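You operate a simulated robot arm through the tools that you are given. There is no shell and no other tool.

You are at the controls of a simulated robot arm. One attempt, no reset.

TASK
Move the stop slider to 200 mm and clamp it.
Fine: CARRIAGE knob off and its lock at HELD first; both stay so.

Only the result counts: the job must be done as asked and must still hold three seconds after the hand-in. Knocking over, shifting, dropping, spilling or breaking anything else fails it.

THE ROBOT
A 6-joint arm with a two-finger gripper, fixed in place. Base frame: the origin is at the foot of the arm, x ahead of it, y to its left, z up. Readings come in mm, degrees, newtons and seconds.
Its first joint turns from -166.0 to 166.0 degrees. Payload 2.45 kg.
The tool frame sits at the grasp point between the pads (the TCP): z along the fingers, y along the line on which they close. The tips reach 20 mm beyond it. The gripper opens to 140 mm. The gripper's body begins 168 mm behind the TCP.
Orientation is that of the tool frame in the base frame, as a unit quaternion [w, x, y, z]. With the fingers straight down and closing along the base's y, the tool's x points along the base's -x, its y along +y and its z along -z.

THE INTERFACE
- The arm moves only by the tool step_arm. Its argument "rows" is a list that holds one entry, the list of rows, each a list of 7 numbers: the opening, from 0 (shut) to 1 (fully open), then the shift along the tool's x, y, z in mm, then the turn, a rotation vector about the tool's x, y, z in degrees. In form: [[[claw, tx, ty, tz, ax, ay, az], ...]]. A call has 1 to 20 rows; each row is the pose to reach, as a shift and turn from the pose commanded when the call began, along the tool's axes at that moment. Rows are played at 5 a second. More than 50 mm and 8.6 degrees between two rows, or a gripper value outside its range, and nothing of the call is played. Where a pose cannot be reached the arm comes as near as it can. A force on the tool above 70 N (or 10 N above the force at the start of the call, whichever is more), or a blocked arm, ends the call early, and 0.2 s more pass. The fingers move at their own pace (about 45 mm/s each) and stop on an object; they squeeze with about 36 N. The grip force told is the motor's: it shows also when the fingers shut on nothing. Time passes only in rows, and 0.2 s behind the last, so rows that repeat a pose let the fingers close. It gives the time, the measured TCP pose, the force on the tool (base axes), the opening and the grip force at its end, in the units of the frame above (readings bear some noise), with the torque about the TCP (base axes, N m) and any sound that the robot's microphone picked up.
- Cameras (640 x 400 px; columns grow to the right, rows downward): "scene" is fixed at [398.7, 647, 1343.1]; the picture's right is [0.37, -0.93, 0.00], its down [-0.82, -0.32, -0.48] and it looks along [0.44, 0.18, -0.88] (base axes); focal length 314 px, centre (320, 200). "wrist" rides on the gripper at [78, 11, -209] in the tool frame; the picture's right is [-0.14, 0.99, 0.00], its down [-0.92, -0.13, -0.37] and it looks along [-0.36, -0.05, 0.93] (tool axes); focal length 280 px, centre (320, 200). There is no depth. A picture from a camera that has moved, and an enlarged one, comes with that camera's place and axes in the base frame and with its lens.
- camera(camera): a new picture of that camera. No time passes.
- zoom(camera, box): a new picture of the part [left, top, right, bottom] of that camera's present view, enlarged. No time passes.
- finish_job(): hands the job in; it is judged then, once.

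Nothing tells you positions but the pictures and the camera data. Unless the task says otherwise, let go and move clear before handing in.

The tools are called after "Emit:" by a JSON object that holds its "method" and its "body". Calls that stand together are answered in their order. step_arm: Moves the arm, as the interface text tells. Its arguments: {"type":"object","properties":{"rows":{"type":"array","items":{"type":"array","items":{"type":"array","items":{"type":"number"}}}}},"required":["rows"]} The other tools are called the same way: camera (camera) takes a picture; zoom (camera, box) takes an enlarged picture of a part of a camera's view; finish_job () hands the job in.

At the start:

```text
time: 0.0
eef_pos: [756.9, 552.0, 1030.3]
tcp_rot: [0.0, 0.0, 1.0, -0.001]
ft_force: [-0.3, -0.1, 0.3]
ft_torque: [-0.01, 0.0, 0.02]
grip_width: 140.2
grasp_force: 0.0
```

scene: 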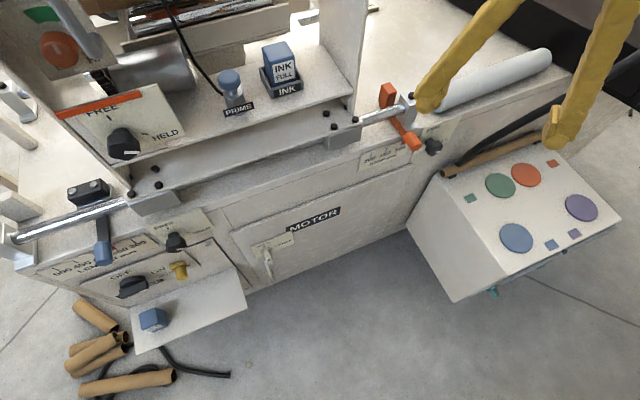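
wrist: 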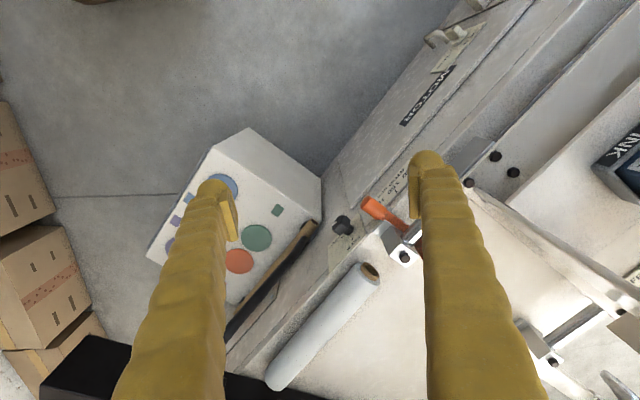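

The scene shows a press with several knobs, a slider on the left rail (blue) and an orange piece on the right. I'll zoom in to read the labels before I move.

Emit:
{"method": "zoom", "body": {"camera": "scene", "box": [0, 160, 280, 335]}}

Emit:
{"method": "zoom", "body": {"camera": "scene", "box": [40, 70, 200, 170]}}

Emit:
{"method": "zoom", "body": {"camera": "scene", "box": [320, 70, 480, 170]}}

Emit:
{"method": "zoom", "body": {"camera": "scene", "box": [60, 210, 220, 310]}}

Emit:
{"method": "zoom", "body": {"camera": "scene", "box": [210, 180, 370, 280]}}

Emit:
{"method": "zoom", "body": {"camera": "wrist", "box": [300, 130, 460, 280]}}

```text
2.29 times, centred on (140, 248) of scene
camera zoom: at [398.7, 647.0, 1343.1], right [0.37, -0.93, 0.0], down [-0.82, -0.32, -0.48], along [0.44, 0.18, -0.88], focal length 718 px, centre (731, 91)
```

zoom: 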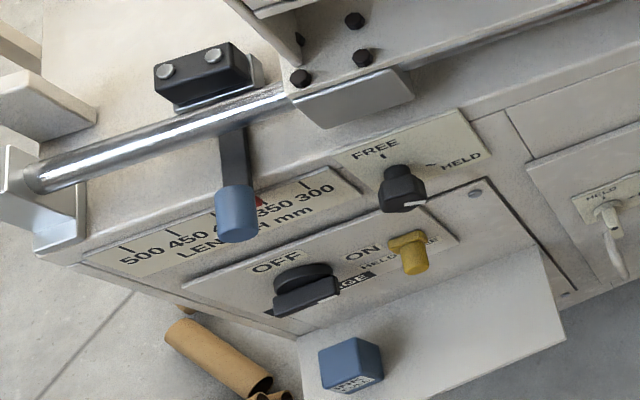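

```text
4.00 times, centred on (120, 120) of scene
camera zoom: at [398.7, 647.0, 1343.1], right [0.37, -0.93, 0.0], down [-0.82, -0.32, -0.48], along [0.44, 0.18, -0.88], focal length 1256 px, centre (1120, 520)
```

zoom: 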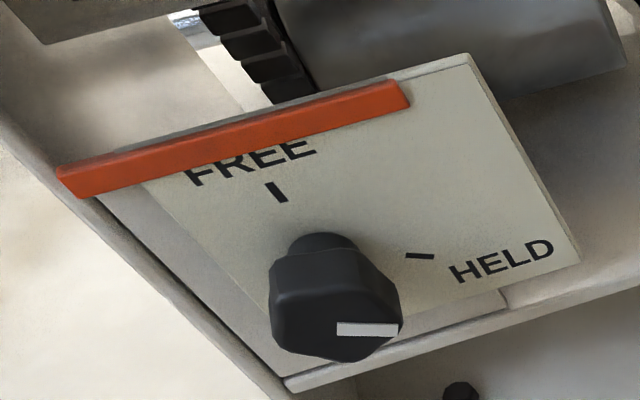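

```text
4.00 times, centred on (400, 120) of scene
camera zoom: at [398.7, 647.0, 1343.1], right [0.37, -0.93, 0.0], down [-0.82, -0.32, -0.48], along [0.44, 0.18, -0.88], focal length 1256 px, centre (0, 520)
```

zoom: 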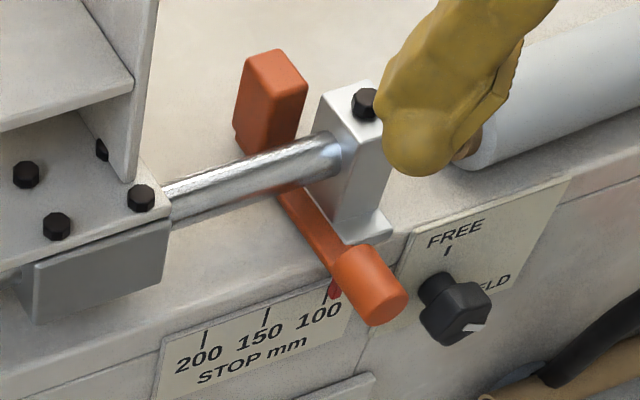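

```text
4.00 times, centred on (140, 260) of scene
camera zoom: at [398.7, 647.0, 1343.1], right [0.37, -0.93, 0.0], down [-0.82, -0.32, -0.48], along [0.44, 0.18, -0.88], focal length 1256 px, centre (1040, -40)
```

zoom: 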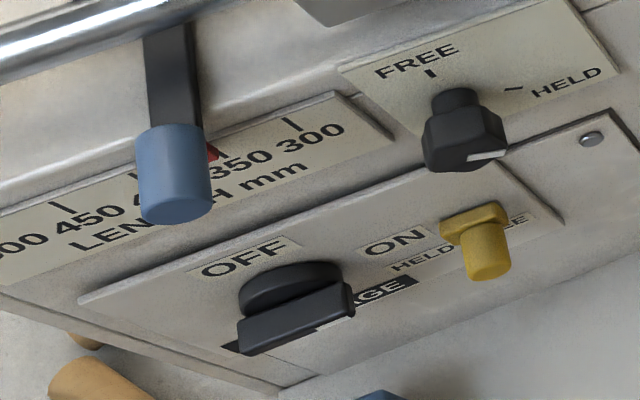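

```text
4.00 times, centred on (290, 230) of scene
camera zoom: at [398.7, 647.0, 1343.1], right [0.37, -0.93, 0.0], down [-0.82, -0.32, -0.48], along [0.44, 0.18, -0.88], focal length 1256 px, centre (440, 80)
```

zoom: 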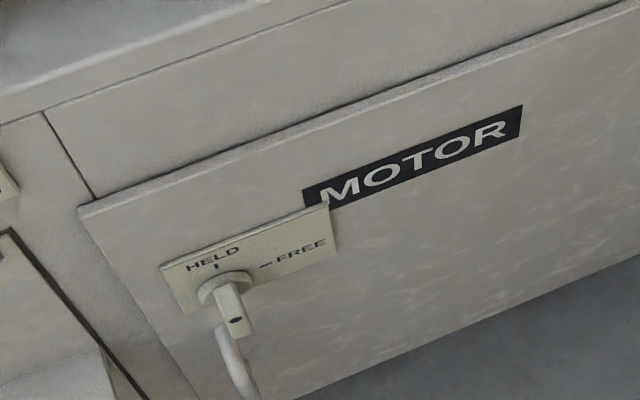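

```text
2.67 times, centred on (380, 205) of wrist
camera zoom: at [678.2, 562.0, 1238.5], right [0.14, 0.99, 0.0], down [0.92, -0.13, 0.37], along [0.36, -0.05, -0.93], focal length 748 px, centre (160, 187)
```

zoom: 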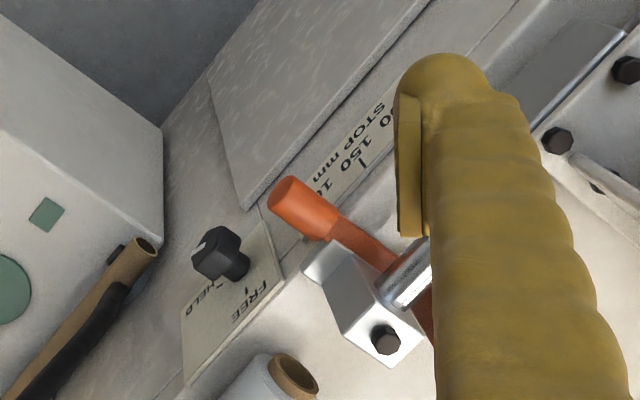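

The orange stop slider stands at 100 mm on the right part of the rail, and the machine's long axis runs diagonally at about 45°. I'll back off a little and turn the tool to face the front panel, so the wrist camera can read the knobs.

Emit:
{"method": "step_arm", "body": {"rows": [[[1, 6, -6, 0, 0, 0, 8], [1, 12, -12, 0, 0, 0, 16], [1, 18, -18, 0, 0, 0, 24], [1, 24, -24, 0, 0, 0, 32], [1, 30, -30, 0, 0, 0, 40], [1, 36, -36, 0, 0, 0, 48], [1, 42, -42, 0, 0, 0, 56], [1, 48, -48, 0, 0, 0, 64], [1, 54, -54, 0, 0, 0, 72], [1, 60, -60, 0, 0, 0, 80], [1, 66, -66, 0, 0, 0, 88], [1, 72, -72, 0, 0, 0, 96], [1, 78, -78, 0, 0, 0, 104], [1, 84, -84, 0, 0, 0, 112], [1, 88, -88, 0, 0, 0, 120], [1, 88, -88, 0, 0, 0, 128], [1, 88, -88, 0, 0, 0, 135]]]}}

```text
time: 3.6
eef_pos: [668.6, 462.5, 1028.9]
tcp_rot: [-0.001, 0.924, 0.382, 0.0]
ft_force: [0.5, 0.7, -0.4]
ft_torque: [-0.01, 0.0, -0.01]
grip_width: 140.0
grasp_force: 0.0
```

The yaw worked. Next I'll pitch the tool up to horizontal, facing the machine.

Emit:
{"method": "step_arm", "body": {"rows": [[[1, 0, 0, 0, 0, 8, 0], [1, 0, 0, 0, 0, 16, 0], [1, 0, 0, 0, 0, 24, 0], [1, 0, 0, 0, 0, 32, 0], [1, 0, 0, 0, 0, 40, 0], [1, 0, 0, 0, 0, 48, 0], [1, 0, 0, 0, 0, 56, 0], [1, 0, 0, 0, 0, 64, 0], [1, 0, 0, 0, 0, 72, 0], [1, 0, 0, 0, 0, 80, 0], [1, 0, 0, 0, 0, 85, 0], [1, 0, 0, 0, 0, 90, 0], [1, 0, 0, 0, 0, 90, 0]]]}}

Emit:
{"method": "camera", "body": {"camera": "wrist"}}

Emit:
{"method": "camera", "body": {"camera": "scene"}}

```text
time: 6.4
eef_pos: [670.0, 464.2, 1029.9]
tcp_rot: [-0.271, 0.653, 0.271, 0.653]
ft_force: [0.4, 0.1, -0.2]
ft_torque: [0.02, 0.0, 0.0]
grip_width: 139.8
grasp_force: 0.1
out of reach, approached as far as the arm can: row 6, 7
```

```text
taken
camera wrist: at [528.2, 307.2, 1108.0], right [0.7, -0.7, -0.14], down [-0.35, -0.17, -0.92], along [0.62, 0.69, -0.36], focal length 280 px, centre (320, 200)
```

wrist: 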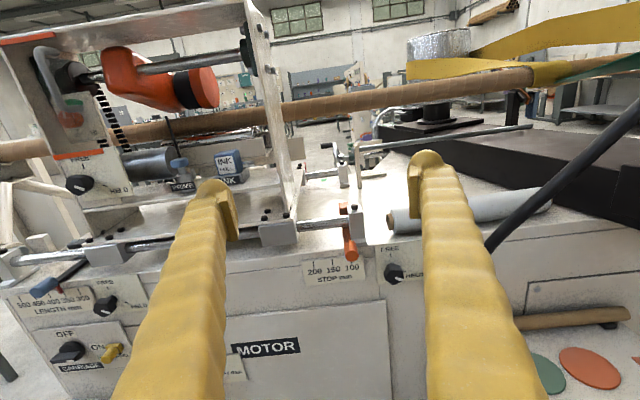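

```text
taken
```

scene: 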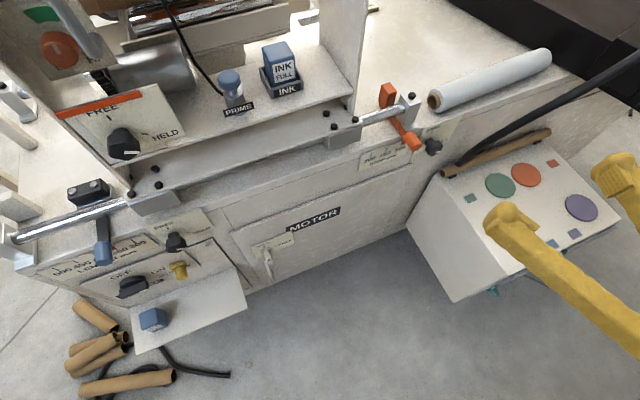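

I now have a good frontal view, so I'll zoom in on the knobs.

Emit:
{"method": "zoom", "body": {"camera": "wrist", "box": [0, 260, 160, 380]}}

Emit:
{"method": "zoom", "body": {"camera": "wrist", "box": [290, 190, 450, 300]}}

Emit:
{"method": "zoom", "body": {"camera": "scene", "box": [340, 70, 460, 170]}}

```text
3.33 times, centred on (80, 320) of wrist
camera zoom: at [528.2, 307.2, 1108.0], right [0.7, -0.7, -0.14], down [-0.35, -0.17, -0.92], along [0.62, 0.69, -0.36], focal length 935 px, centre (1120, -200)
```

zoom: 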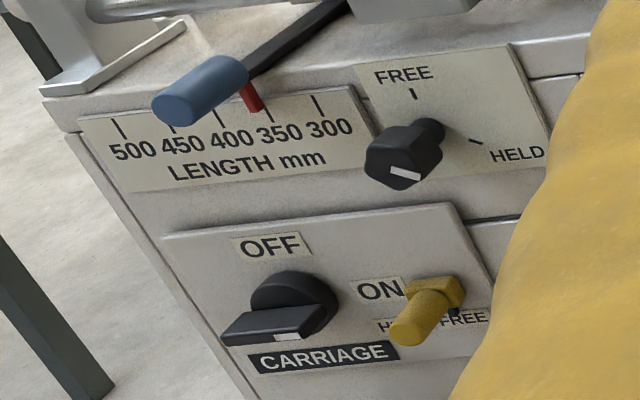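

```text
3.64 times, centred on (370, 245) of wrist
camera zoom: at [528.2, 307.2, 1108.0], right [0.7, -0.7, -0.14], down [-0.35, -0.17, -0.92], along [0.62, 0.69, -0.36], focal length 1020 px, centre (138, 36)
```

zoom: 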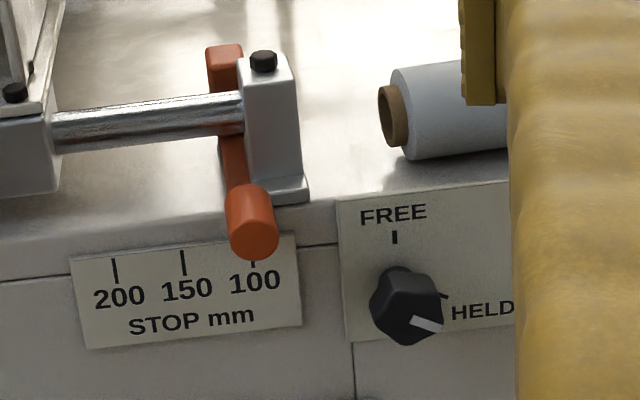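

```text
4.00 times, centred on (400, 120) of scene
camera zoom: at [398.7, 647.0, 1343.1], right [0.37, -0.93, 0.0], down [-0.82, -0.32, -0.48], along [0.44, 0.18, -0.88], focal length 1256 px, centre (0, 520)
```

zoom: 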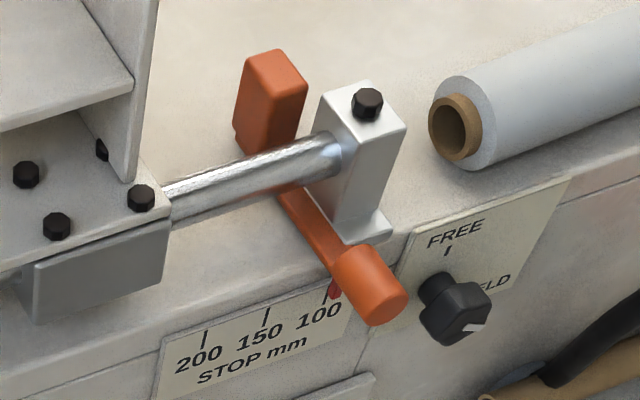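

The CARRIAGE knob appears to point at ON, and its yellow lock is near FREE. I'll move left along the machine for a closer look before touching anything.

Emit:
{"method": "step_arm", "body": {"rows": [[[1, -10, -40, 0, 0, 0, 0], [1, -20, -80, 0, 0, 0, 0], [1, -30, -120, 0, 0, 0, 0], [1, -45, -160, 0, 0, 0, 0], [1, -60, -200, 0, 0, 0, 0], [1, -75, -240, 0, 0, 0, 0], [1, -90, -280, 0, 0, 0, 0], [1, -105, -320, 0, 0, 0, 0], [1, -120, -360, 0, 0, 0, 0], [1, -135, -400, 0, 0, 0, 0], [1, -150, -440, 0, 0, 0, 0], [1, -165, -480, 0, 0, 0, 0], [1, -180, -520, 0, 0, 0, 0], [1, -190, -560, 0, 0, 0, 0], [1, -200, -595, 0, 0, 0, 0]]]}}

Emit:
{"method": "camera", "body": {"camera": "wrist"}}

Emit:
{"method": "camera", "body": {"camera": "scene"}}

```text
time: 9.6
eef_pos: [473.8, 755.5, 833.1]
tcp_rot: [-0.403, 0.58, 0.402, 0.583]
ft_force: [-0.1, 0.4, -0.4]
ft_torque: [0.01, 0.0, -0.02]
grip_width: 139.9
grasp_force: 0.0
out of reach, approached as far as the arm can: row 1, 2, 3, 4, 5, 6, 7, 8, 9, 10, 11, 12, 13, 14, 15
```

```text
taken
camera wrist: at [410.2, 555.8, 909.0], right [0.93, -0.35, -0.14], down [-0.25, -0.3, -0.92], along [0.28, 0.89, -0.36], focal length 280 px, centre (320, 200)
```

wrist: 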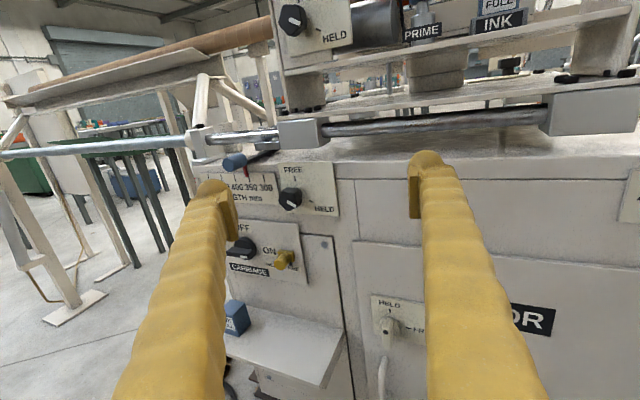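

```text
taken
```

scene: 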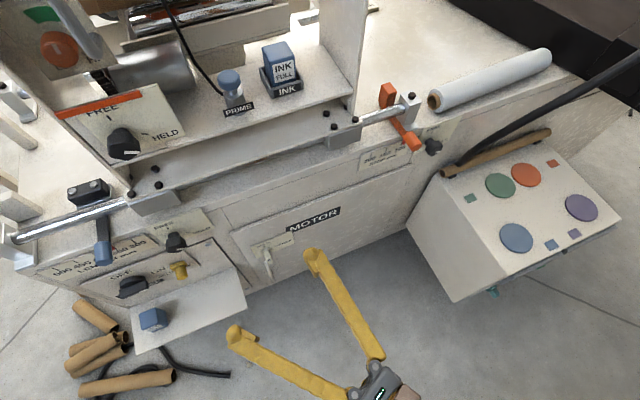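

The arm fell short and its yaw drifted. I'll hold for a few rows to see whether it keeps converging.

Emit:
{"method": "step_arm", "body": {"rows": [[[1, 0, 0, 0, 0, 0, 0], [1, 0, 0, 0, 0, 0, 0], [1, 0, 0, 0, 0, 0, 0], [1, 0, 0, 0, 0, 0, 0], [1, 0, 0, 0, 0, 0, 0]]]}}

```text
time: 10.8
eef_pos: [474.7, 755.5, 832.6]
tcp_rot: [-0.403, 0.58, 0.402, 0.583]
ft_force: [0.3, 0.0, 0.5]
ft_torque: [0.02, 0.01, 0.01]
grip_width: 139.8
grasp_force: 0.0
```

The pose is stable at tool yaw 69°, with the yaw relative to the arm stuck. I'll test whether rolling the wrist frees up the yaw, using small steps in free air.

Emit:
{"method": "step_arm", "body": {"rows": [[[1, 0, 0, 0, -4, 0, 0], [1, 0, 0, 0, -8, 0, 0], [1, 0, 0, 0, -12, 0, 0], [1, 0, 0, 0, -16, 0, 0]]]}}

```text
time: 11.8
eef_pos: [475.4, 756.6, 833.0]
tcp_rot: [-0.403, 0.58, 0.402, 0.582]
ft_force: [-0.4, -1.2, -0.4]
ft_torque: [-0.01, 0.01, 0.0]
grip_width: 139.8
grasp_force: 0.0
out of reach, approached as far as the arm can: row 1, 2, 3, 4
```

Emit:
{"method": "step_arm", "body": {"rows": [[[1, 0, 0, 0, 0, 0, -8], [1, 0, 0, 0, 0, 0, -16], [1, 0, 0, 0, 0, 0, -24], [1, 0, 0, 0, 0, 0, -32], [1, 0, 0, 0, 0, 0, -40], [1, 0, 0, 0, 0, 0, -48], [1, 0, 0, 0, 0, 0, -56], [1, 0, 0, 0, 0, 0, -64], [1, 0, 0, 0, 0, 0, -72], [1, 0, 0, 0, 0, 0, -80], [1, 0, 0, 0, 0, 0, -88]]]}}

```text
time: 14.2
eef_pos: [475.6, 755.2, 831.5]
tcp_rot: [0.116, 0.138, 0.692, 0.699]
ft_force: [0.0, 0.0, 0.3]
ft_torque: [-0.02, -0.01, -0.01]
grip_width: 140.0
grasp_force: 0.2
```

Rolling works. Now I'll try the yaw toward 45° in this roll.

Emit:
{"method": "step_arm", "body": {"rows": [[[1, 0, 0, 0, 0, -6, 0], [1, 0, 0, 0, 0, -12, 0], [1, 0, 0, 0, 0, -18, 0], [1, 0, 0, 0, 0, -24, 0]]]}}

```text
time: 15.2
eef_pos: [473.9, 755.1, 830.9]
tcp_rot: [0.116, 0.137, 0.692, 0.699]
ft_force: [-0.2, -0.2, 0.0]
ft_torque: [0.0, -0.01, 0.02]
grip_width: 140.2
grasp_force: 0.2
out of reach, approached as far as the arm can: row 1, 2, 3, 4
```

Emit:
{"method": "step_arm", "body": {"rows": [[[1, 0, 0, 0, 8, 0, 0], [1, 0, 0, 0, 16, 0, 0], [1, 0, 0, 0, 24, 0, 0], [1, 0, 0, 0, 32, 0, 0]]]}}

Emit:
{"method": "camera", "body": {"camera": "scene"}}

Emit:
{"method": "camera", "body": {"camera": "wrist"}}

```text
time: 16.2
eef_pos: [474.4, 754.7, 831.7]
tcp_rot: [0.073, 0.164, 0.859, 0.48]
ft_force: [0.6, 0.4, 0.6]
ft_torque: [0.01, 0.0, 0.02]
grip_width: 139.9
grasp_force: 0.0
```

```text
taken
```

scene: 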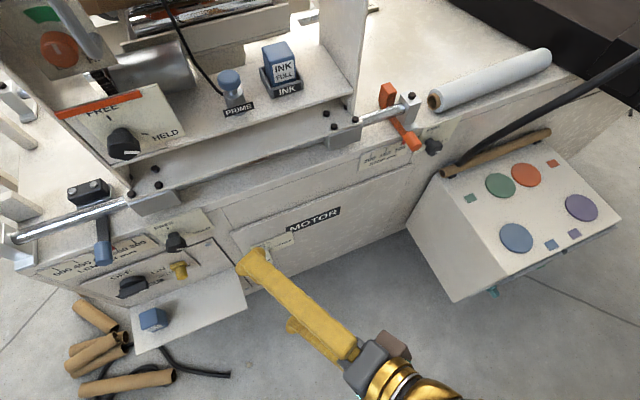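

```text
taken
camera wrist: at [343.8, 619.6, 952.9], right [0.34, 0.43, 0.84], down [0.73, -0.68, 0.06], along [0.59, 0.59, -0.55], focal length 280 px, centre (320, 200)
```

wrist: 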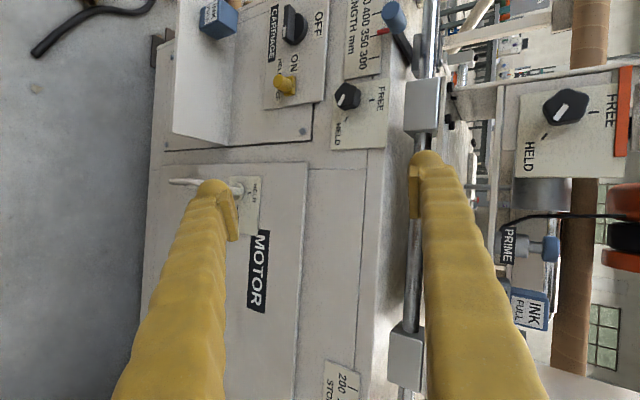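

Pitching works. With the tool tilted down 32° I'll try yawing again, and look closely at the carriage knob.

Emit:
{"method": "zoom", "body": {"camera": "wrist", "box": [240, 0, 340, 110]}}

Emit:
{"method": "step_arm", "body": {"rows": [[[1, 0, 0, 0, 0, -5.1, 3.2], [1, 0, 0, 0, 0, -10.2, 6.4], [1, 0, 0, 0, 0, -15.3, 9.6], [1, 0, 0, 0, 0, -20.4, 12.7]]]}}

```text
3.64 times, centred on (290, 55) of wrist
camera zoom: at [343.8, 619.6, 952.9], right [0.34, 0.43, 0.84], down [0.73, -0.68, 0.06], along [0.59, 0.59, -0.55], focal length 1020 px, centre (429, 727)
```

zoom: 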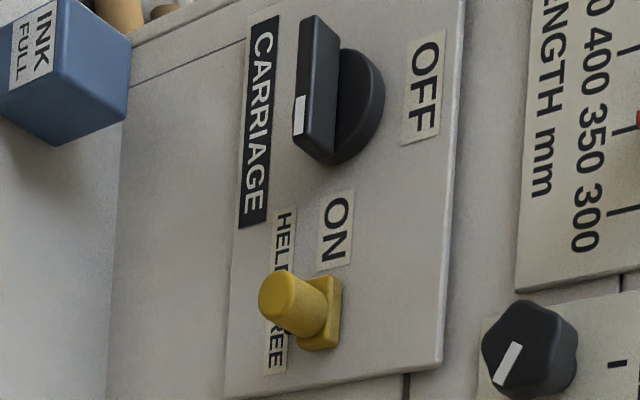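

```text
time: 17.2
eef_pos: [474.3, 756.3, 831.6]
tcp_rot: [0.085, 0.187, 0.854, 0.478]
ft_force: [-0.1, 0.4, -0.4]
ft_torque: [0.0, -0.04, 0.01]
grip_width: 139.7
grasp_force: 0.1
out of reach, approached as far as the arm can: row 1, 2, 3, 4
```

The carriage knob's white mark is at ON (right), OFF is up, and the yellow latch sits on the FREE side. The arm seems to be in a wrist configuration with joint 4 at its limit, so I'll tip the tool fully down and come back up exactly in the arm's plane to free it.

Emit:
{"method": "step_arm", "body": {"rows": [[[1, 0, 0, 0, 8, 0, 0], [1, 0, 0, 0, 16, 0, 0], [1, 0, 0, 0, 24, 0, 0], [1, 0, 0, 0, 32, 0, 0], [1, 0, 0, 0, 40, 0, 0], [1, 0, 0, 0, 48, 0, 0], [1, 0, 0, 0, 54, 0, 0], [1, 0, 0, 0, 58, 0, 0], [1, 0, 0, 0, 58, 0, 0]]]}}

```text
time: 19.2
eef_pos: [476.1, 754.0, 831.8]
tcp_rot: [-0.016, 0.206, 0.978, 0.004]
ft_force: [-0.6, -0.2, 0.1]
ft_torque: [0.03, 0.04, 0.02]
grip_width: 140.0
grasp_force: 0.0
out of reach, approached as far as the arm can: row 3, 4, 5
```

Emit:
{"method": "step_arm", "body": {"rows": [[[1, 0, 0, 0, 0, -1.9, 4], [1, 0, 0, 0, 0, -1.9, 8.2], [1, 0, 0, 0, 0, -1.9, 8.2]]]}}

```text
time: 20.0
eef_pos: [475.5, 756.5, 831.5]
tcp_rot: [-0.001, 0.275, 0.962, 0.0]
ft_force: [0.3, -0.1, 0.3]
ft_torque: [0.04, 0.0, -0.01]
grip_width: 140.0
grasp_force: 0.2
```

Now I'll pitch up in the plane.

Emit:
{"method": "step_arm", "body": {"rows": [[[1, 0, 0, 0, -8, 0, 0], [1, 0, 0, 0, -16, 0, 0], [1, 0, 0, 0, -22, 0, 0], [1, 0, 0, 0, -27, 0, 0], [1, 0, 0, 0, -32, 0, 0], [1, 0, 0, 0, -37, 0, 0], [1, 0, 0, 0, -42, 0, 0], [1, 0, 0, 0, -47, 0, 0], [1, 0, 0, 0, -52, 0, 0], [1, 0, 0, 0, -60, 0, 0], [1, 0, 0, 0, -68, 0, 0], [1, 0, 0, 0, -76, 0, 0], [1, 0, 0, 0, -83, 0, 0], [1, 0, 0, 0, -90, 0, 0]]]}}

Emit:
{"method": "step_arm", "body": {"rows": [[[1, 0, 0, 0, 0, -6, 0], [1, 0, 0, 0, 0, -13, 0], [1, 0, 0, 0, 0, -13, 0]]]}}

```text
time: 23.0
eef_pos: [474.5, 755.0, 831.1]
tcp_rot: [0.193, 0.194, 0.68, 0.68]
ft_force: [0.5, -0.2, 1.0]
ft_torque: [-0.02, -0.02, -0.03]
grip_width: 140.0
grasp_force: 0.1
```

```text
time: 23.8
eef_pos: [473.9, 754.8, 831.8]
tcp_rot: [0.27, 0.271, 0.654, 0.653]
ft_force: [0.5, 0.4, 0.9]
ft_torque: [0.0, -0.01, 0.0]
grip_width: 139.8
grasp_force: 0.0
```

The wrist is free now. I'll move left toward the carriage panel to look closer.

Emit:
{"method": "step_arm", "body": {"rows": [[[1, 40, -22, 0, 0, 0, 0], [1, 80, -44, 0, 0, 0, 0], [1, 120, -66, 0, 0, 0, 0], [1, 160, -88, 0, 0, 0, 0], [1, 200, -110, 0, 0, 0, 0], [1, 240, -132, 0, 0, 0, 0], [1, 270, -132, 0, 0, 0, 0], [1, 270, -132, 0, 0, 0, 0]]]}}

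Emit:
{"method": "camera", "body": {"camera": "wrist"}}

Emit:
{"method": "camera", "body": {"camera": "scene"}}

```text
time: 25.6
eef_pos: [281.9, 946.8, 700.5]
tcp_rot: [0.268, 0.271, 0.653, 0.654]
ft_force: [-0.5, -0.4, 0.1]
ft_torque: [-0.06, 0.01, -0.01]
grip_width: 140.1
grasp_force: 0.1
```

```text
taken
camera wrist: at [78.3, 851.8, 711.0], right [0.1, -0.1, 0.99], down [0.39, -0.91, -0.13], along [0.91, 0.4, -0.05], focal length 280 px, centre (320, 200)
```

wrist: 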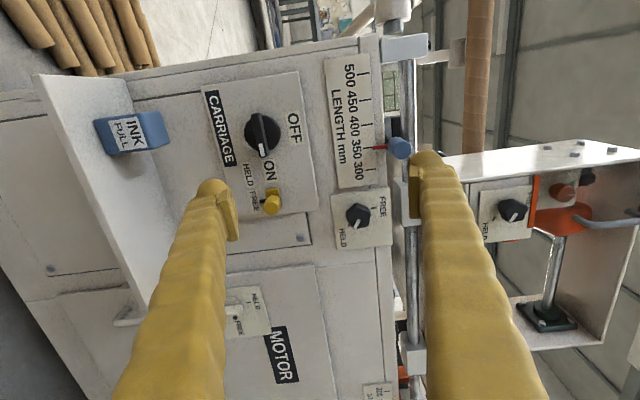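

```text
taken
```

scene: 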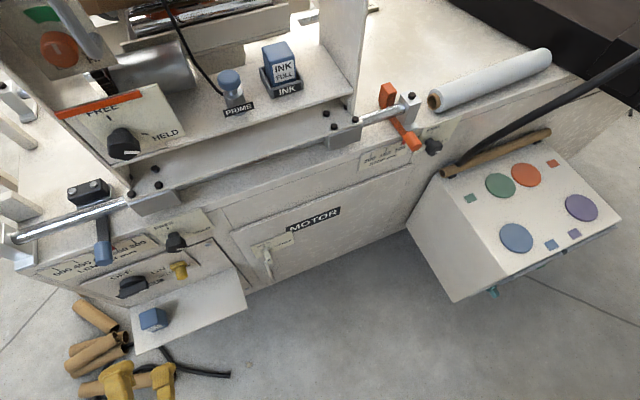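

Emit:
{"method": "zoom", "body": {"camera": "wrist", "box": [190, 70, 330, 230]}}

Emit:
{"method": "zoom", "body": {"camera": "wrist", "box": [220, 90, 300, 170]}}

Emit:
{"method": "zoom", "body": {"camera": "wrist", "box": [235, 150, 305, 220]}}

```text
2.50 times, centred on (260, 150) of wrist
camera zoom: at [78.3, 851.8, 711.0], right [0.1, -0.1, 0.99], down [0.39, -0.91, -0.13], along [0.91, 0.4, -0.05], focal length 701 px, centre (470, 325)
```

zoom: 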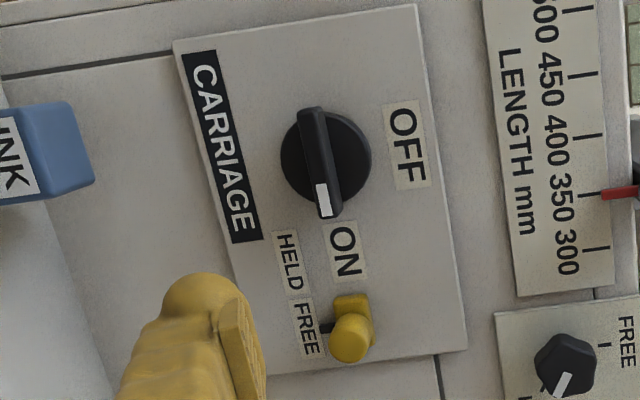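

```text
5.00 times, centred on (260, 130) of wrist
camera zoom: at [78.3, 851.8, 711.0], right [0.1, -0.1, 0.99], down [0.39, -0.91, -0.13], along [0.91, 0.4, -0.05], focal length 1402 px, centre (620, 550)
```

zoom: 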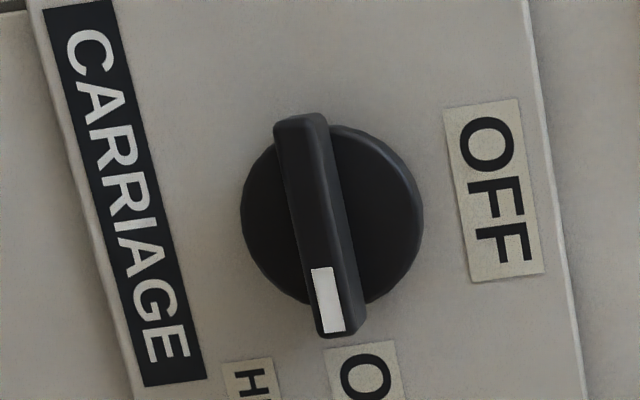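

```text
5.71 times, centred on (270, 185) of wrist
camera zoom: at [78.3, 851.8, 711.0], right [0.1, -0.1, 0.99], down [0.39, -0.91, -0.13], along [0.91, 0.4, -0.05], focal length 1602 px, centre (606, 286)
```

zoom: 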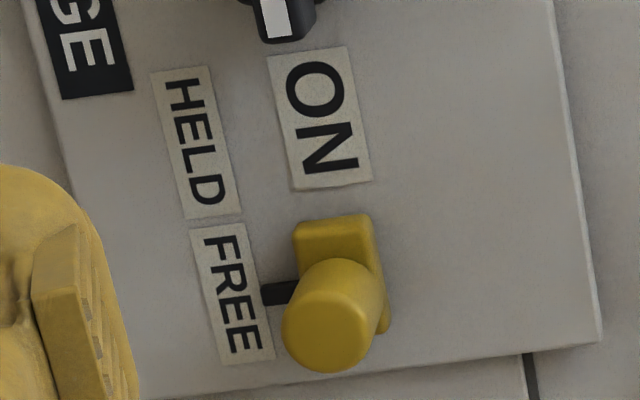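

The panel is clear now. The CARRIAGE knob is at ON with its axis near (along-rail 502, depth 1076, z 619), and the yellow slide latch is at FREE. I'll line up in front of the knob with a narrower opening and check the reach.

Emit:
{"method": "step_arm", "body": {"rows": [[[0.4, 16, -40, 0, 0, 0, 0], [0.4, 32.4, -81, 0, 0, 0, 0], [0.4, 32.4, -81, 30, 0, 0, 0], [0.4, 32.4, -81, 60, 0, 0, 0], [0.4, 32.4, -81, 90, 0, 0, 0], [0.4, 32.4, -81, 90, 0, 0, 0]]]}}

Emit:
{"method": "camera", "body": {"camera": "wrist"}}

Emit:
{"method": "camera", "body": {"camera": "scene"}}

```text
time: 27.0
eef_pos: [323.2, 1033.4, 618.7]
tcp_rot: [0.268, 0.27, 0.655, 0.653]
ft_force: [-0.5, 0.4, -0.1]
ft_torque: [0.0, 0.0, -0.04]
grip_width: 56.1
grasp_force: 0.0
```

```text
taken
camera wrist: at [119.8, 939.2, 629.0], right [0.1, -0.1, 0.99], down [0.39, -0.91, -0.13], along [0.91, 0.4, -0.05], focal length 280 px, centre (320, 200)
```

wrist: 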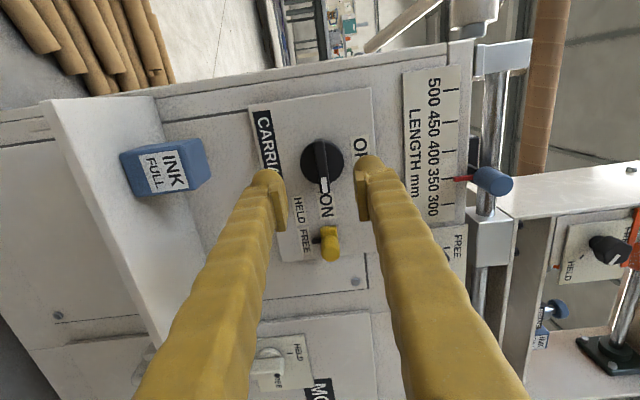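

```text
taken
```

scene: 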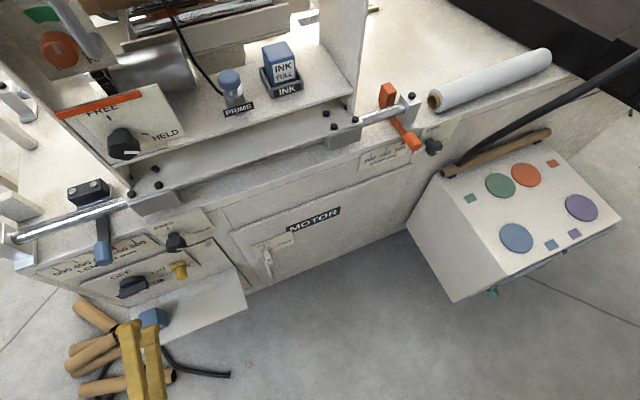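

Emit:
{"method": "zoom", "body": {"camera": "wrist", "box": [260, 110, 400, 270]}}

Emit:
{"method": "zoom", "body": {"camera": "wrist", "box": [285, 120, 365, 210]}}

```text
2.50 times, centred on (330, 190) of wrist
camera zoom: at [119.8, 939.2, 629.0], right [0.1, -0.1, 0.99], down [0.39, -0.91, -0.13], along [0.91, 0.4, -0.05], focal length 701 px, centre (295, 225)
```

zoom: 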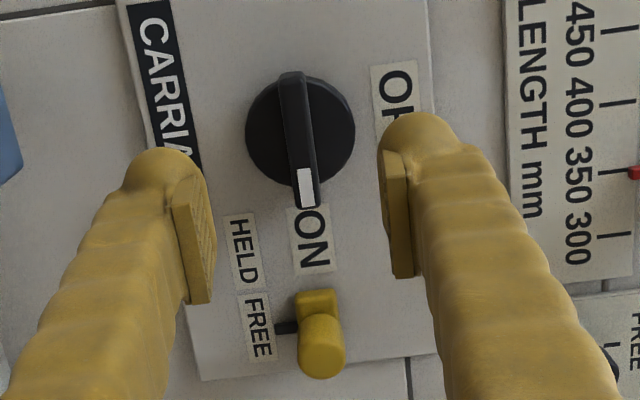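

```text
4.44 times, centred on (325, 165) of wrist
camera zoom: at [119.8, 939.2, 629.0], right [0.1, -0.1, 0.99], down [0.39, -0.91, -0.13], along [0.91, 0.4, -0.05], focal length 1246 px, centre (298, 356)
```

zoom: 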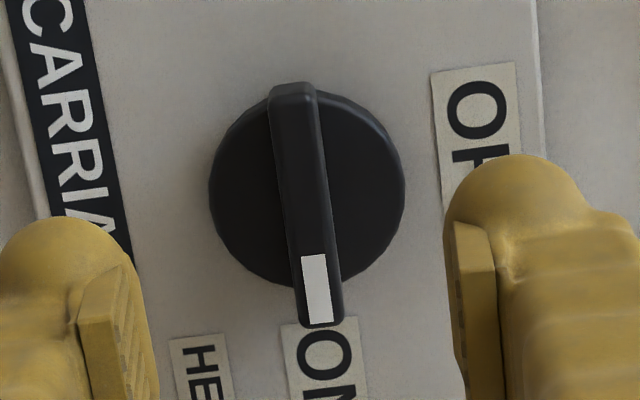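

The bar front is at depth about 1044, centred on the jaws. I'll advance so the fingers straddle it.

Emit:
{"method": "step_arm", "body": {"rows": [[[0.4, 0, 1.5, 25, 0, 0, 0], [0.4, 0, 1.5, 45, 0, 0, 0], [0.4, 0, 1.5, 60, 0, 0, 0], [0.4, 0, 1.5, 72, 0, 0, 0], [0.4, 0, 1.5, 82, 0, 0, 0], [0.4, 0, 1.5, 82, 0, 0, 0]]]}}

Emit:
{"method": "camera", "body": {"camera": "wrist"}}

Emit:
{"method": "zoom", "body": {"camera": "scene", "box": [60, 210, 220, 310]}}

```text
time: 28.4
eef_pos: [379.9, 1091.0, 619.2]
tcp_rot: [0.268, 0.271, 0.654, 0.654]
ft_force: [-0.9, -0.2, 0.5]
ft_torque: [-0.02, 0.0, -0.02]
grip_width: 55.9
grasp_force: 0.1
```

```text
taken
camera wrist: at [177.9, 997.3, 630.0], right [0.1, -0.1, 0.99], down [0.39, -0.91, -0.13], along [0.91, 0.4, -0.05], focal length 280 px, centre (320, 200)
```

wrist: 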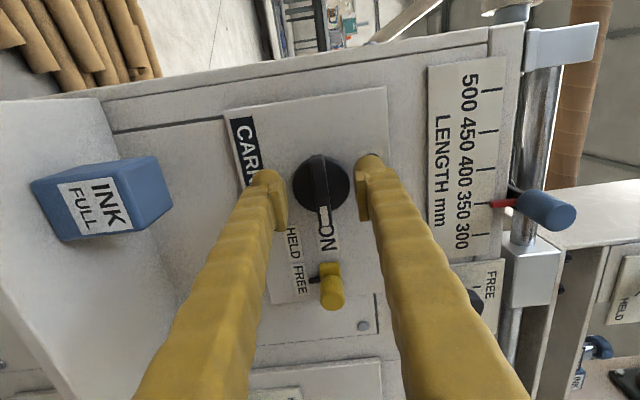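

```text
4.00 times, centred on (140, 260) of scene
camera zoom: at [398.7, 647.0, 1343.1], right [0.37, -0.93, 0.0], down [-0.82, -0.32, -0.48], along [0.44, 0.18, -0.88], focal length 1256 px, centre (1040, -40)
```

zoom: 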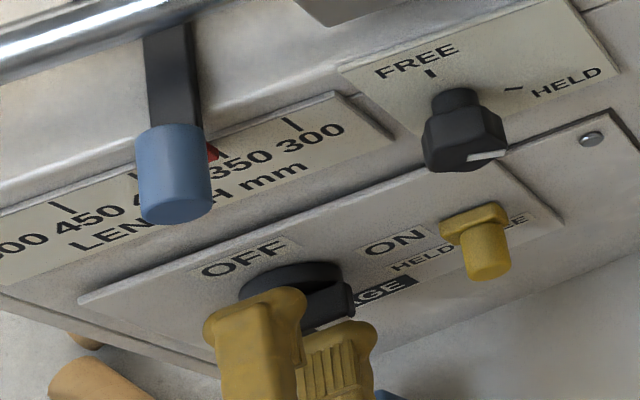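

The fingers straddle the bar, so I'll close on it.

Emit:
{"method": "step_arm", "body": {"rows": [[[0, 0, 0, 0, 0, 0, 0], [0, 0, 0, 0, 0, 0, 0], [0, 0, 0, 0, 0, 0, 0], [0, 0, 0, 0, 0, 0, 0], [0, 0, 0, 0, 0, 0, 0]]]}}

Emit:
{"method": "zoom", "body": {"camera": "wrist", "box": [240, 120, 400, 280]}}

```text
time: 29.6
eef_pos: [380.0, 1091.6, 620.9]
tcp_rot: [0.269, 0.27, 0.653, 0.654]
ft_force: [0.5, -1.5, 9.0]
ft_torque: [0.03, -0.1, -0.04]
grip_width: 11.1
grasp_force: 38.3
```

```text
2.50 times, centred on (320, 200) of wrist
camera zoom: at [177.8, 997.4, 630.7], right [0.1, -0.1, 0.99], down [0.39, -0.91, -0.13], along [0.91, 0.4, -0.05], focal length 701 px, centre (320, 200)
```

zoom: 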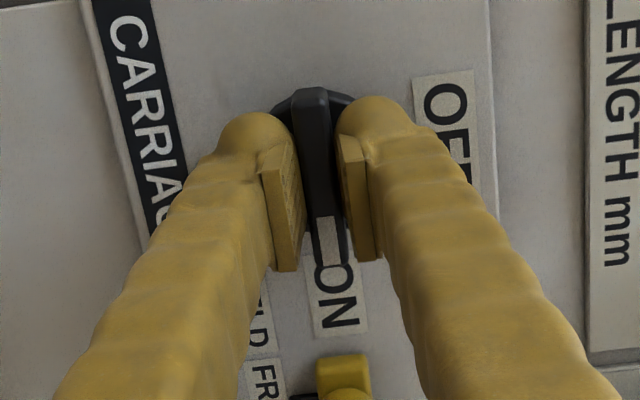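

I have a firm grip on the bar (11 mm). I'll turn it counter-clockwise toward OFF.

Emit:
{"method": "step_arm", "body": {"rows": [[[0, 0, 1, 0, 0, 0, -4], [0, 0, 1, 0, 0, 0, -8], [0, 0, 1, 0, 0, 0, -12], [0, 0, 1, 0, 0, 0, -16], [0, 0, 1, 0, 0, 0, -20], [0, 0, 1, 0, 0, 0, -25], [0, 0, 1, 0, 0, 0, -30]]]}}

Emit:
{"method": "camera", "body": {"camera": "wrist"}}

```text
time: 31.2
eef_pos: [380.8, 1090.8, 618.4]
tcp_rot: [0.43, 0.091, 0.703, 0.559]
ft_force: [0.4, 4.4, -19.8]
ft_torque: [-0.21, 0.28, 0.28]
grip_width: 11.2
grasp_force: 37.9
```

```text
taken
camera wrist: at [181.2, 992.7, 589.7], right [-0.27, 0.27, 0.93], down [0.35, -0.87, 0.35], along [0.9, 0.42, 0.14], focal length 280 px, centre (320, 200)
```

wrist: 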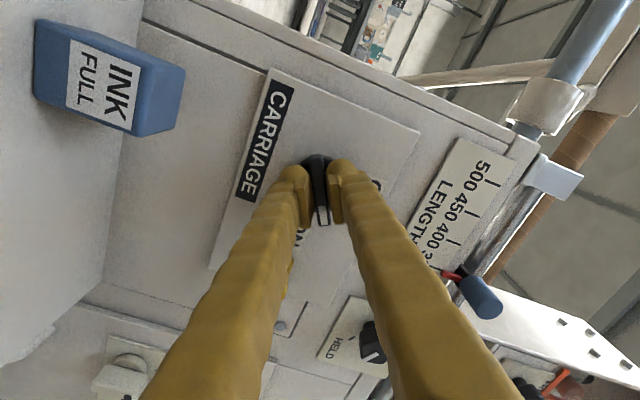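

The knob turns easily, with a slight vertical side-load. I'll correct 0.8 mm downward and continue.

Emit:
{"method": "step_arm", "body": {"rows": [[[0, 0.4, -0.7, 0, 0, 0, 0], [0, 0.4, -0.7, 0, 0, 0, -4], [0, 0.4, -0.7, 0, 0, 0, -8], [0, 0.4, -0.7, 0, 0, 0, -13], [0, 0.4, -0.7, 0, 0, 0, -18], [0, 0.4, -0.7, 0, 0, 0, -24], [0, 0.4, -0.7, 0, 0, 0, -30]]]}}

```text
time: 32.8
eef_pos: [381.5, 1091.0, 618.6]
tcp_rot: [0.56, -0.093, 0.702, 0.43]
ft_force: [-6.2, -29.3, -24.2]
ft_torque: [-0.32, 0.35, -0.11]
grip_width: 11.0
grasp_force: 38.2
```

Emit:
{"method": "step_arm", "body": {"rows": [[[0, 0.3, -1.0, -1, 0, 0, 0], [0, 0.3, -1.0, -1, 0, 0, -4], [0, 0.3, -1.0, -1, 0, 0, -8], [0, 0.3, -1.0, -1, 0, 0, -12], [0, 0.3, -1.0, -1, 0, 0, -16], [0, 0.3, -1.0, -1, 0, 0, -20]]]}}

Emit:
{"method": "camera", "body": {"camera": "wrist"}}

Emit:
{"method": "zoom", "body": {"camera": "scene", "box": [60, 210, 220, 310]}}

```text
time: 34.2
eef_pos: [381.2, 1088.8, 619.4]
tcp_rot: [0.626, -0.213, 0.675, 0.328]
ft_force: [24.3, -9.8, -17.8]
ft_torque: [-0.09, 0.02, -0.25]
grip_width: 11.1
grasp_force: 38.4
```

```text
taken
camera wrist: at [216.5, 957.6, 544.1], right [-0.67, 0.67, 0.31], down [-0.06, -0.46, 0.88], along [0.74, 0.58, 0.35], focal length 280 px, centre (320, 200)
```

wrist: 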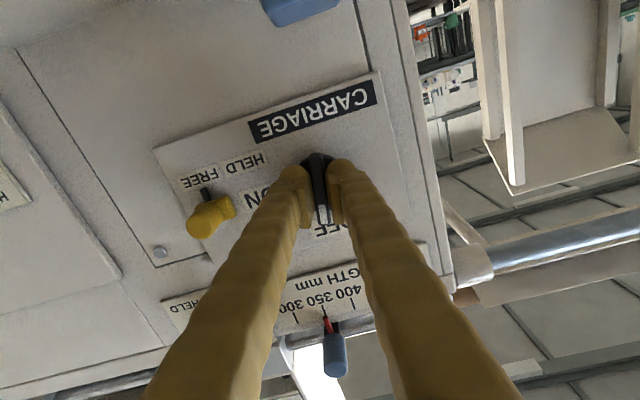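

```text
4.00 times, centred on (140, 260) of scene
camera zoom: at [398.7, 647.0, 1343.1], right [0.37, -0.93, 0.0], down [-0.82, -0.32, -0.48], along [0.44, 0.18, -0.88], focal length 1256 px, centre (1040, -40)
```

zoom: 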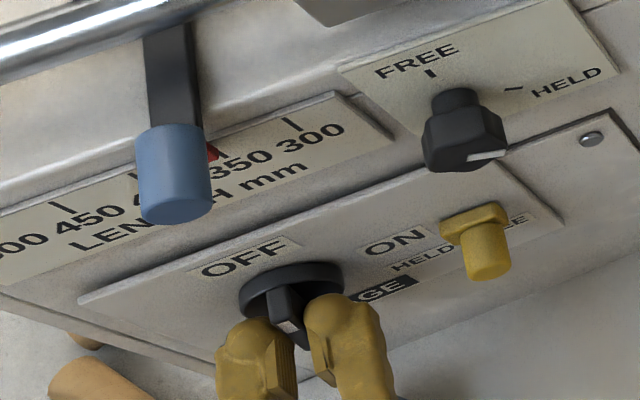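

Emit:
{"method": "step_arm", "body": {"rows": [[[0, 0.45, -0.9, 0, 0, 0, 0], [0, 0.45, -0.9, 0, 0, 0, -3], [0, 0.45, -0.9, 0, 0, 0, -6], [0, 0.45, -0.9, 0, 0, 0, -9], [0, 0.45, -0.9, 0, 0, 0, -11]]]}}

Emit:
{"method": "zoom", "body": {"camera": "wrist", "box": [160, 60, 400, 260]}}

```text
time: 35.4
eef_pos: [381.3, 1088.8, 620.7]
tcp_rot: [0.655, -0.277, 0.651, 0.267]
ft_force: [26.0, -1.1, -7.4]
ft_torque: [0.31, 0.29, -0.19]
grip_width: 10.9
grasp_force: 37.6
```

```text
2.00 times, centred on (280, 160) of wrist
camera zoom: at [227.1, 946.7, 540.9], right [-0.7, 0.7, 0.12], down [-0.18, -0.34, 0.92], along [0.69, 0.63, 0.37], focal length 561 px, centre (400, 280)
```

zoom: 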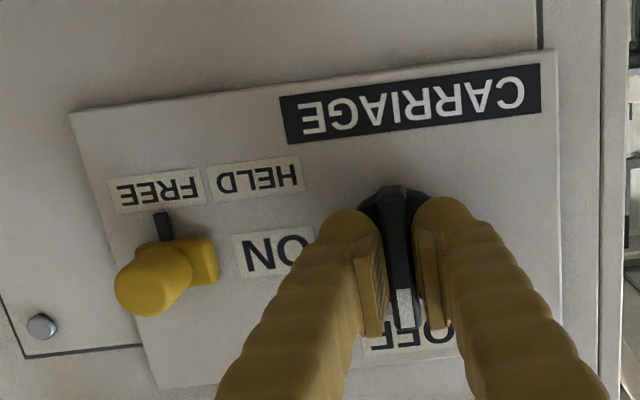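

The knob is at OFF against its stop. I'll release it and back straight out.

Emit:
{"method": "step_arm", "body": {"rows": [[[0.3, 0, 0, 0, 0, 0, 0], [0.4, 0, 0, 0, 0, 0, 0], [0.4, 0, 0, 0, 0, 0, 0], [0.4, 0, 0, -25, 0, 0, 0], [0.4, 0, 0, -50, 0, 0, 0], [0.4, 0, 0, -80, 0, 0, 0], [0.4, 0, 0, -110, 0, 0, 0], [0.4, 0, 0, -110, 0, 0, 0]]]}}

Emit:
{"method": "camera", "body": {"camera": "wrist"}}

Emit:
{"method": "zoom", "body": {"camera": "wrist", "box": [160, 80, 400, 230]}}

Emit:
{"method": "zoom", "body": {"camera": "scene", "box": [60, 210, 220, 310]}}

```text
time: 37.2
eef_pos: [304.3, 1010.2, 618.8]
tcp_rot: [0.655, -0.277, 0.651, 0.267]
ft_force: [0.2, -0.2, -0.4]
ft_torque: [-0.01, 0.0, 0.01]
grip_width: 56.1
grasp_force: 0.0
```

```text
taken
camera wrist: at [150.1, 868.1, 539.9], right [-0.7, 0.7, 0.12], down [-0.18, -0.34, 0.92], along [0.69, 0.63, 0.37], focal length 280 px, centre (320, 200)
```

wrist: 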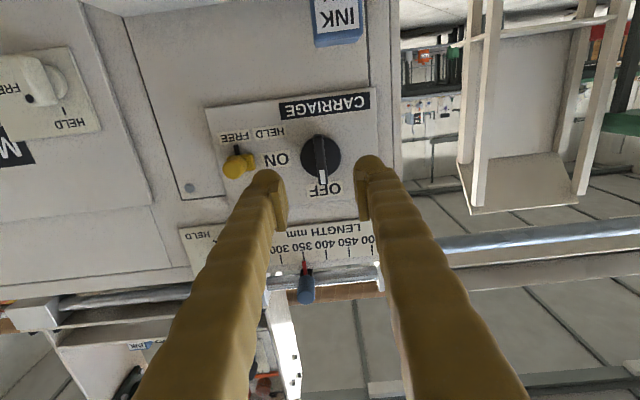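

```text
2.67 times, centred on (280, 155) of wrist
camera zoom: at [150.1, 868.1, 539.9], right [-0.7, 0.7, 0.12], down [-0.18, -0.34, 0.92], along [0.69, 0.63, 0.37], focal length 748 px, centre (427, 320)
```

zoom: 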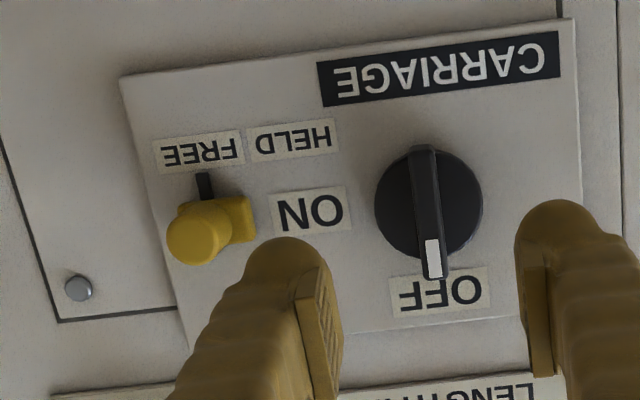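

```text
4.00 times, centred on (140, 260) of scene
camera zoom: at [398.7, 647.0, 1343.1], right [0.37, -0.93, 0.0], down [-0.82, -0.32, -0.48], along [0.44, 0.18, -0.88], focal length 1256 px, centre (1040, -40)
```

zoom: 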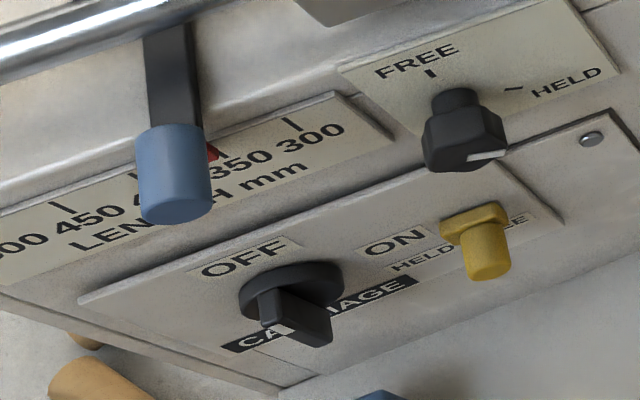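

The knob is confirmed at OFF. Next is the yellow latch at about (along 397, depth 1041, z 616). I'll align in front of it.

Emit:
{"method": "step_arm", "body": {"rows": [[[0.4, 1.5, -35, 0, 0, 0, 0.9], [0.4, 3, -70, 0, 0, 0, 0.9], [0.4, 4.2, -101.7, 0, 0, 0, 0.9], [0.4, 4.2, -101.7, 20, 0, 0, 0.9], [0.4, 4.2, -101.7, 40, 0, 0, 0.9], [0.4, 4.2, -101.7, 40, 0, 0, 0.9]]]}}

Emit:
{"method": "camera", "body": {"camera": "wrist"}}

Emit:
{"method": "zoom", "body": {"camera": "wrist", "box": [240, 80, 420, 230]}}

Emit:
{"method": "zoom", "body": {"camera": "scene", "box": [100, 210, 260, 310]}}

```text
time: 38.6
eef_pos: [403.4, 967.0, 617.6]
tcp_rot: [0.653, -0.271, 0.654, 0.27]
ft_force: [-0.2, 0.2, 0.6]
ft_torque: [-0.02, 0.0, 0.03]
grip_width: 56.0
grasp_force: 0.0
```

```text
taken
camera wrist: at [248.9, 826.0, 539.0], right [-0.7, 0.7, 0.14], down [-0.17, -0.35, 0.92], along [0.69, 0.62, 0.36], focal length 280 px, centre (320, 200)
```

wrist: 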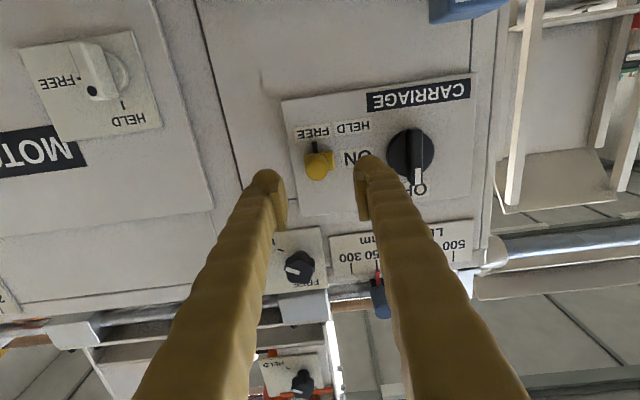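

```text
2.67 times, centred on (330, 155) of wrist
camera zoom: at [248.9, 826.0, 539.0], right [-0.7, 0.7, 0.14], down [-0.17, -0.35, 0.92], along [0.69, 0.62, 0.36], focal length 748 px, centre (293, 320)
```

zoom: 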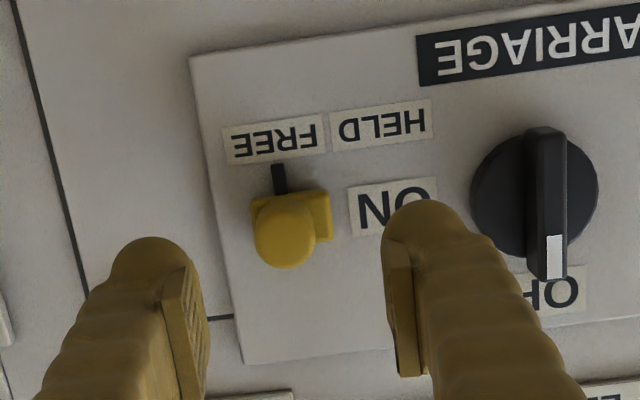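

```text
4.00 times, centred on (180, 260) of scene
camera zoom: at [398.7, 647.0, 1343.1], right [0.37, -0.93, 0.0], down [-0.82, -0.32, -0.48], along [0.44, 0.18, -0.88], focal length 1256 px, centre (880, -40)
```

zoom: 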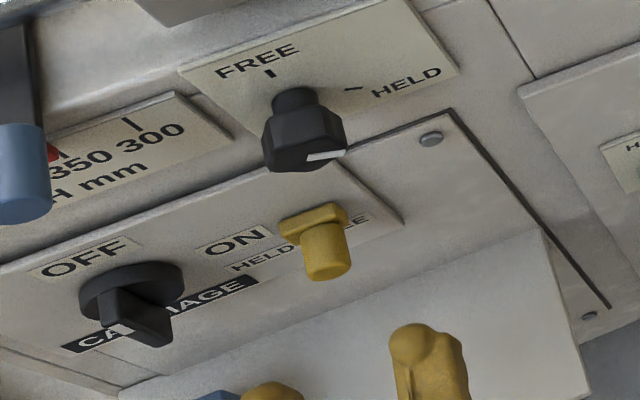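

Emit:
{"method": "step_arm", "body": {"rows": [[[0.4, 2, -2, 20, 0, 0, 0], [0.4, 2, -2, 40, 0, 0, 0], [0.4, 2, -2, 55, 0, 0, 0], [0.4, 2, -2, 63, 0, 0, 0], [0.4, 2, -2, 69, 0, 0, 0], [0.4, 2, -2, 69, 0, 0, 0]]]}}

Emit:
{"method": "zoom", "body": {"camera": "wrist", "box": [220, 80, 420, 260]}}

Emit:
{"method": "zoom", "body": {"camera": "scene", "box": [100, 210, 260, 310]}}

```text
time: 40.0
eef_pos: [454.9, 1014.4, 614.3]
tcp_rot: [0.652, -0.272, 0.653, 0.271]
ft_force: [-1.0, -0.1, 0.1]
ft_torque: [0.03, 0.01, 0.0]
grip_width: 55.8
grasp_force: 0.0
```

```text
2.22 times, centred on (320, 170) of wrist
camera zoom: at [299.5, 873.0, 536.1], right [-0.7, 0.7, 0.14], down [-0.17, -0.35, 0.92], along [0.69, 0.62, 0.36], focal length 623 px, centre (320, 267)
```

zoom: 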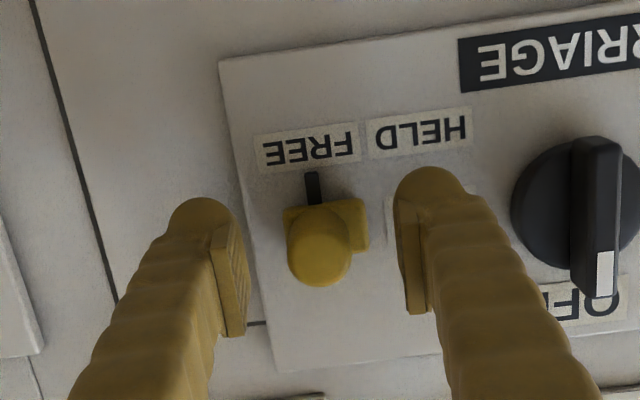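

```text
4.00 times, centred on (180, 260) of scene
camera zoom: at [398.7, 647.0, 1343.1], right [0.37, -0.93, 0.0], down [-0.82, -0.32, -0.48], along [0.44, 0.18, -0.88], focal length 1256 px, centre (880, -40)
```

zoom: 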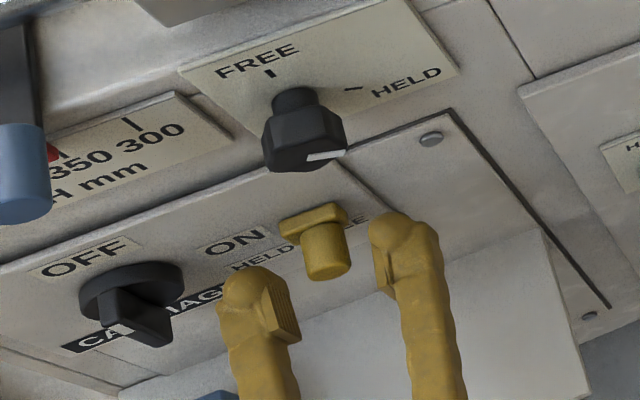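

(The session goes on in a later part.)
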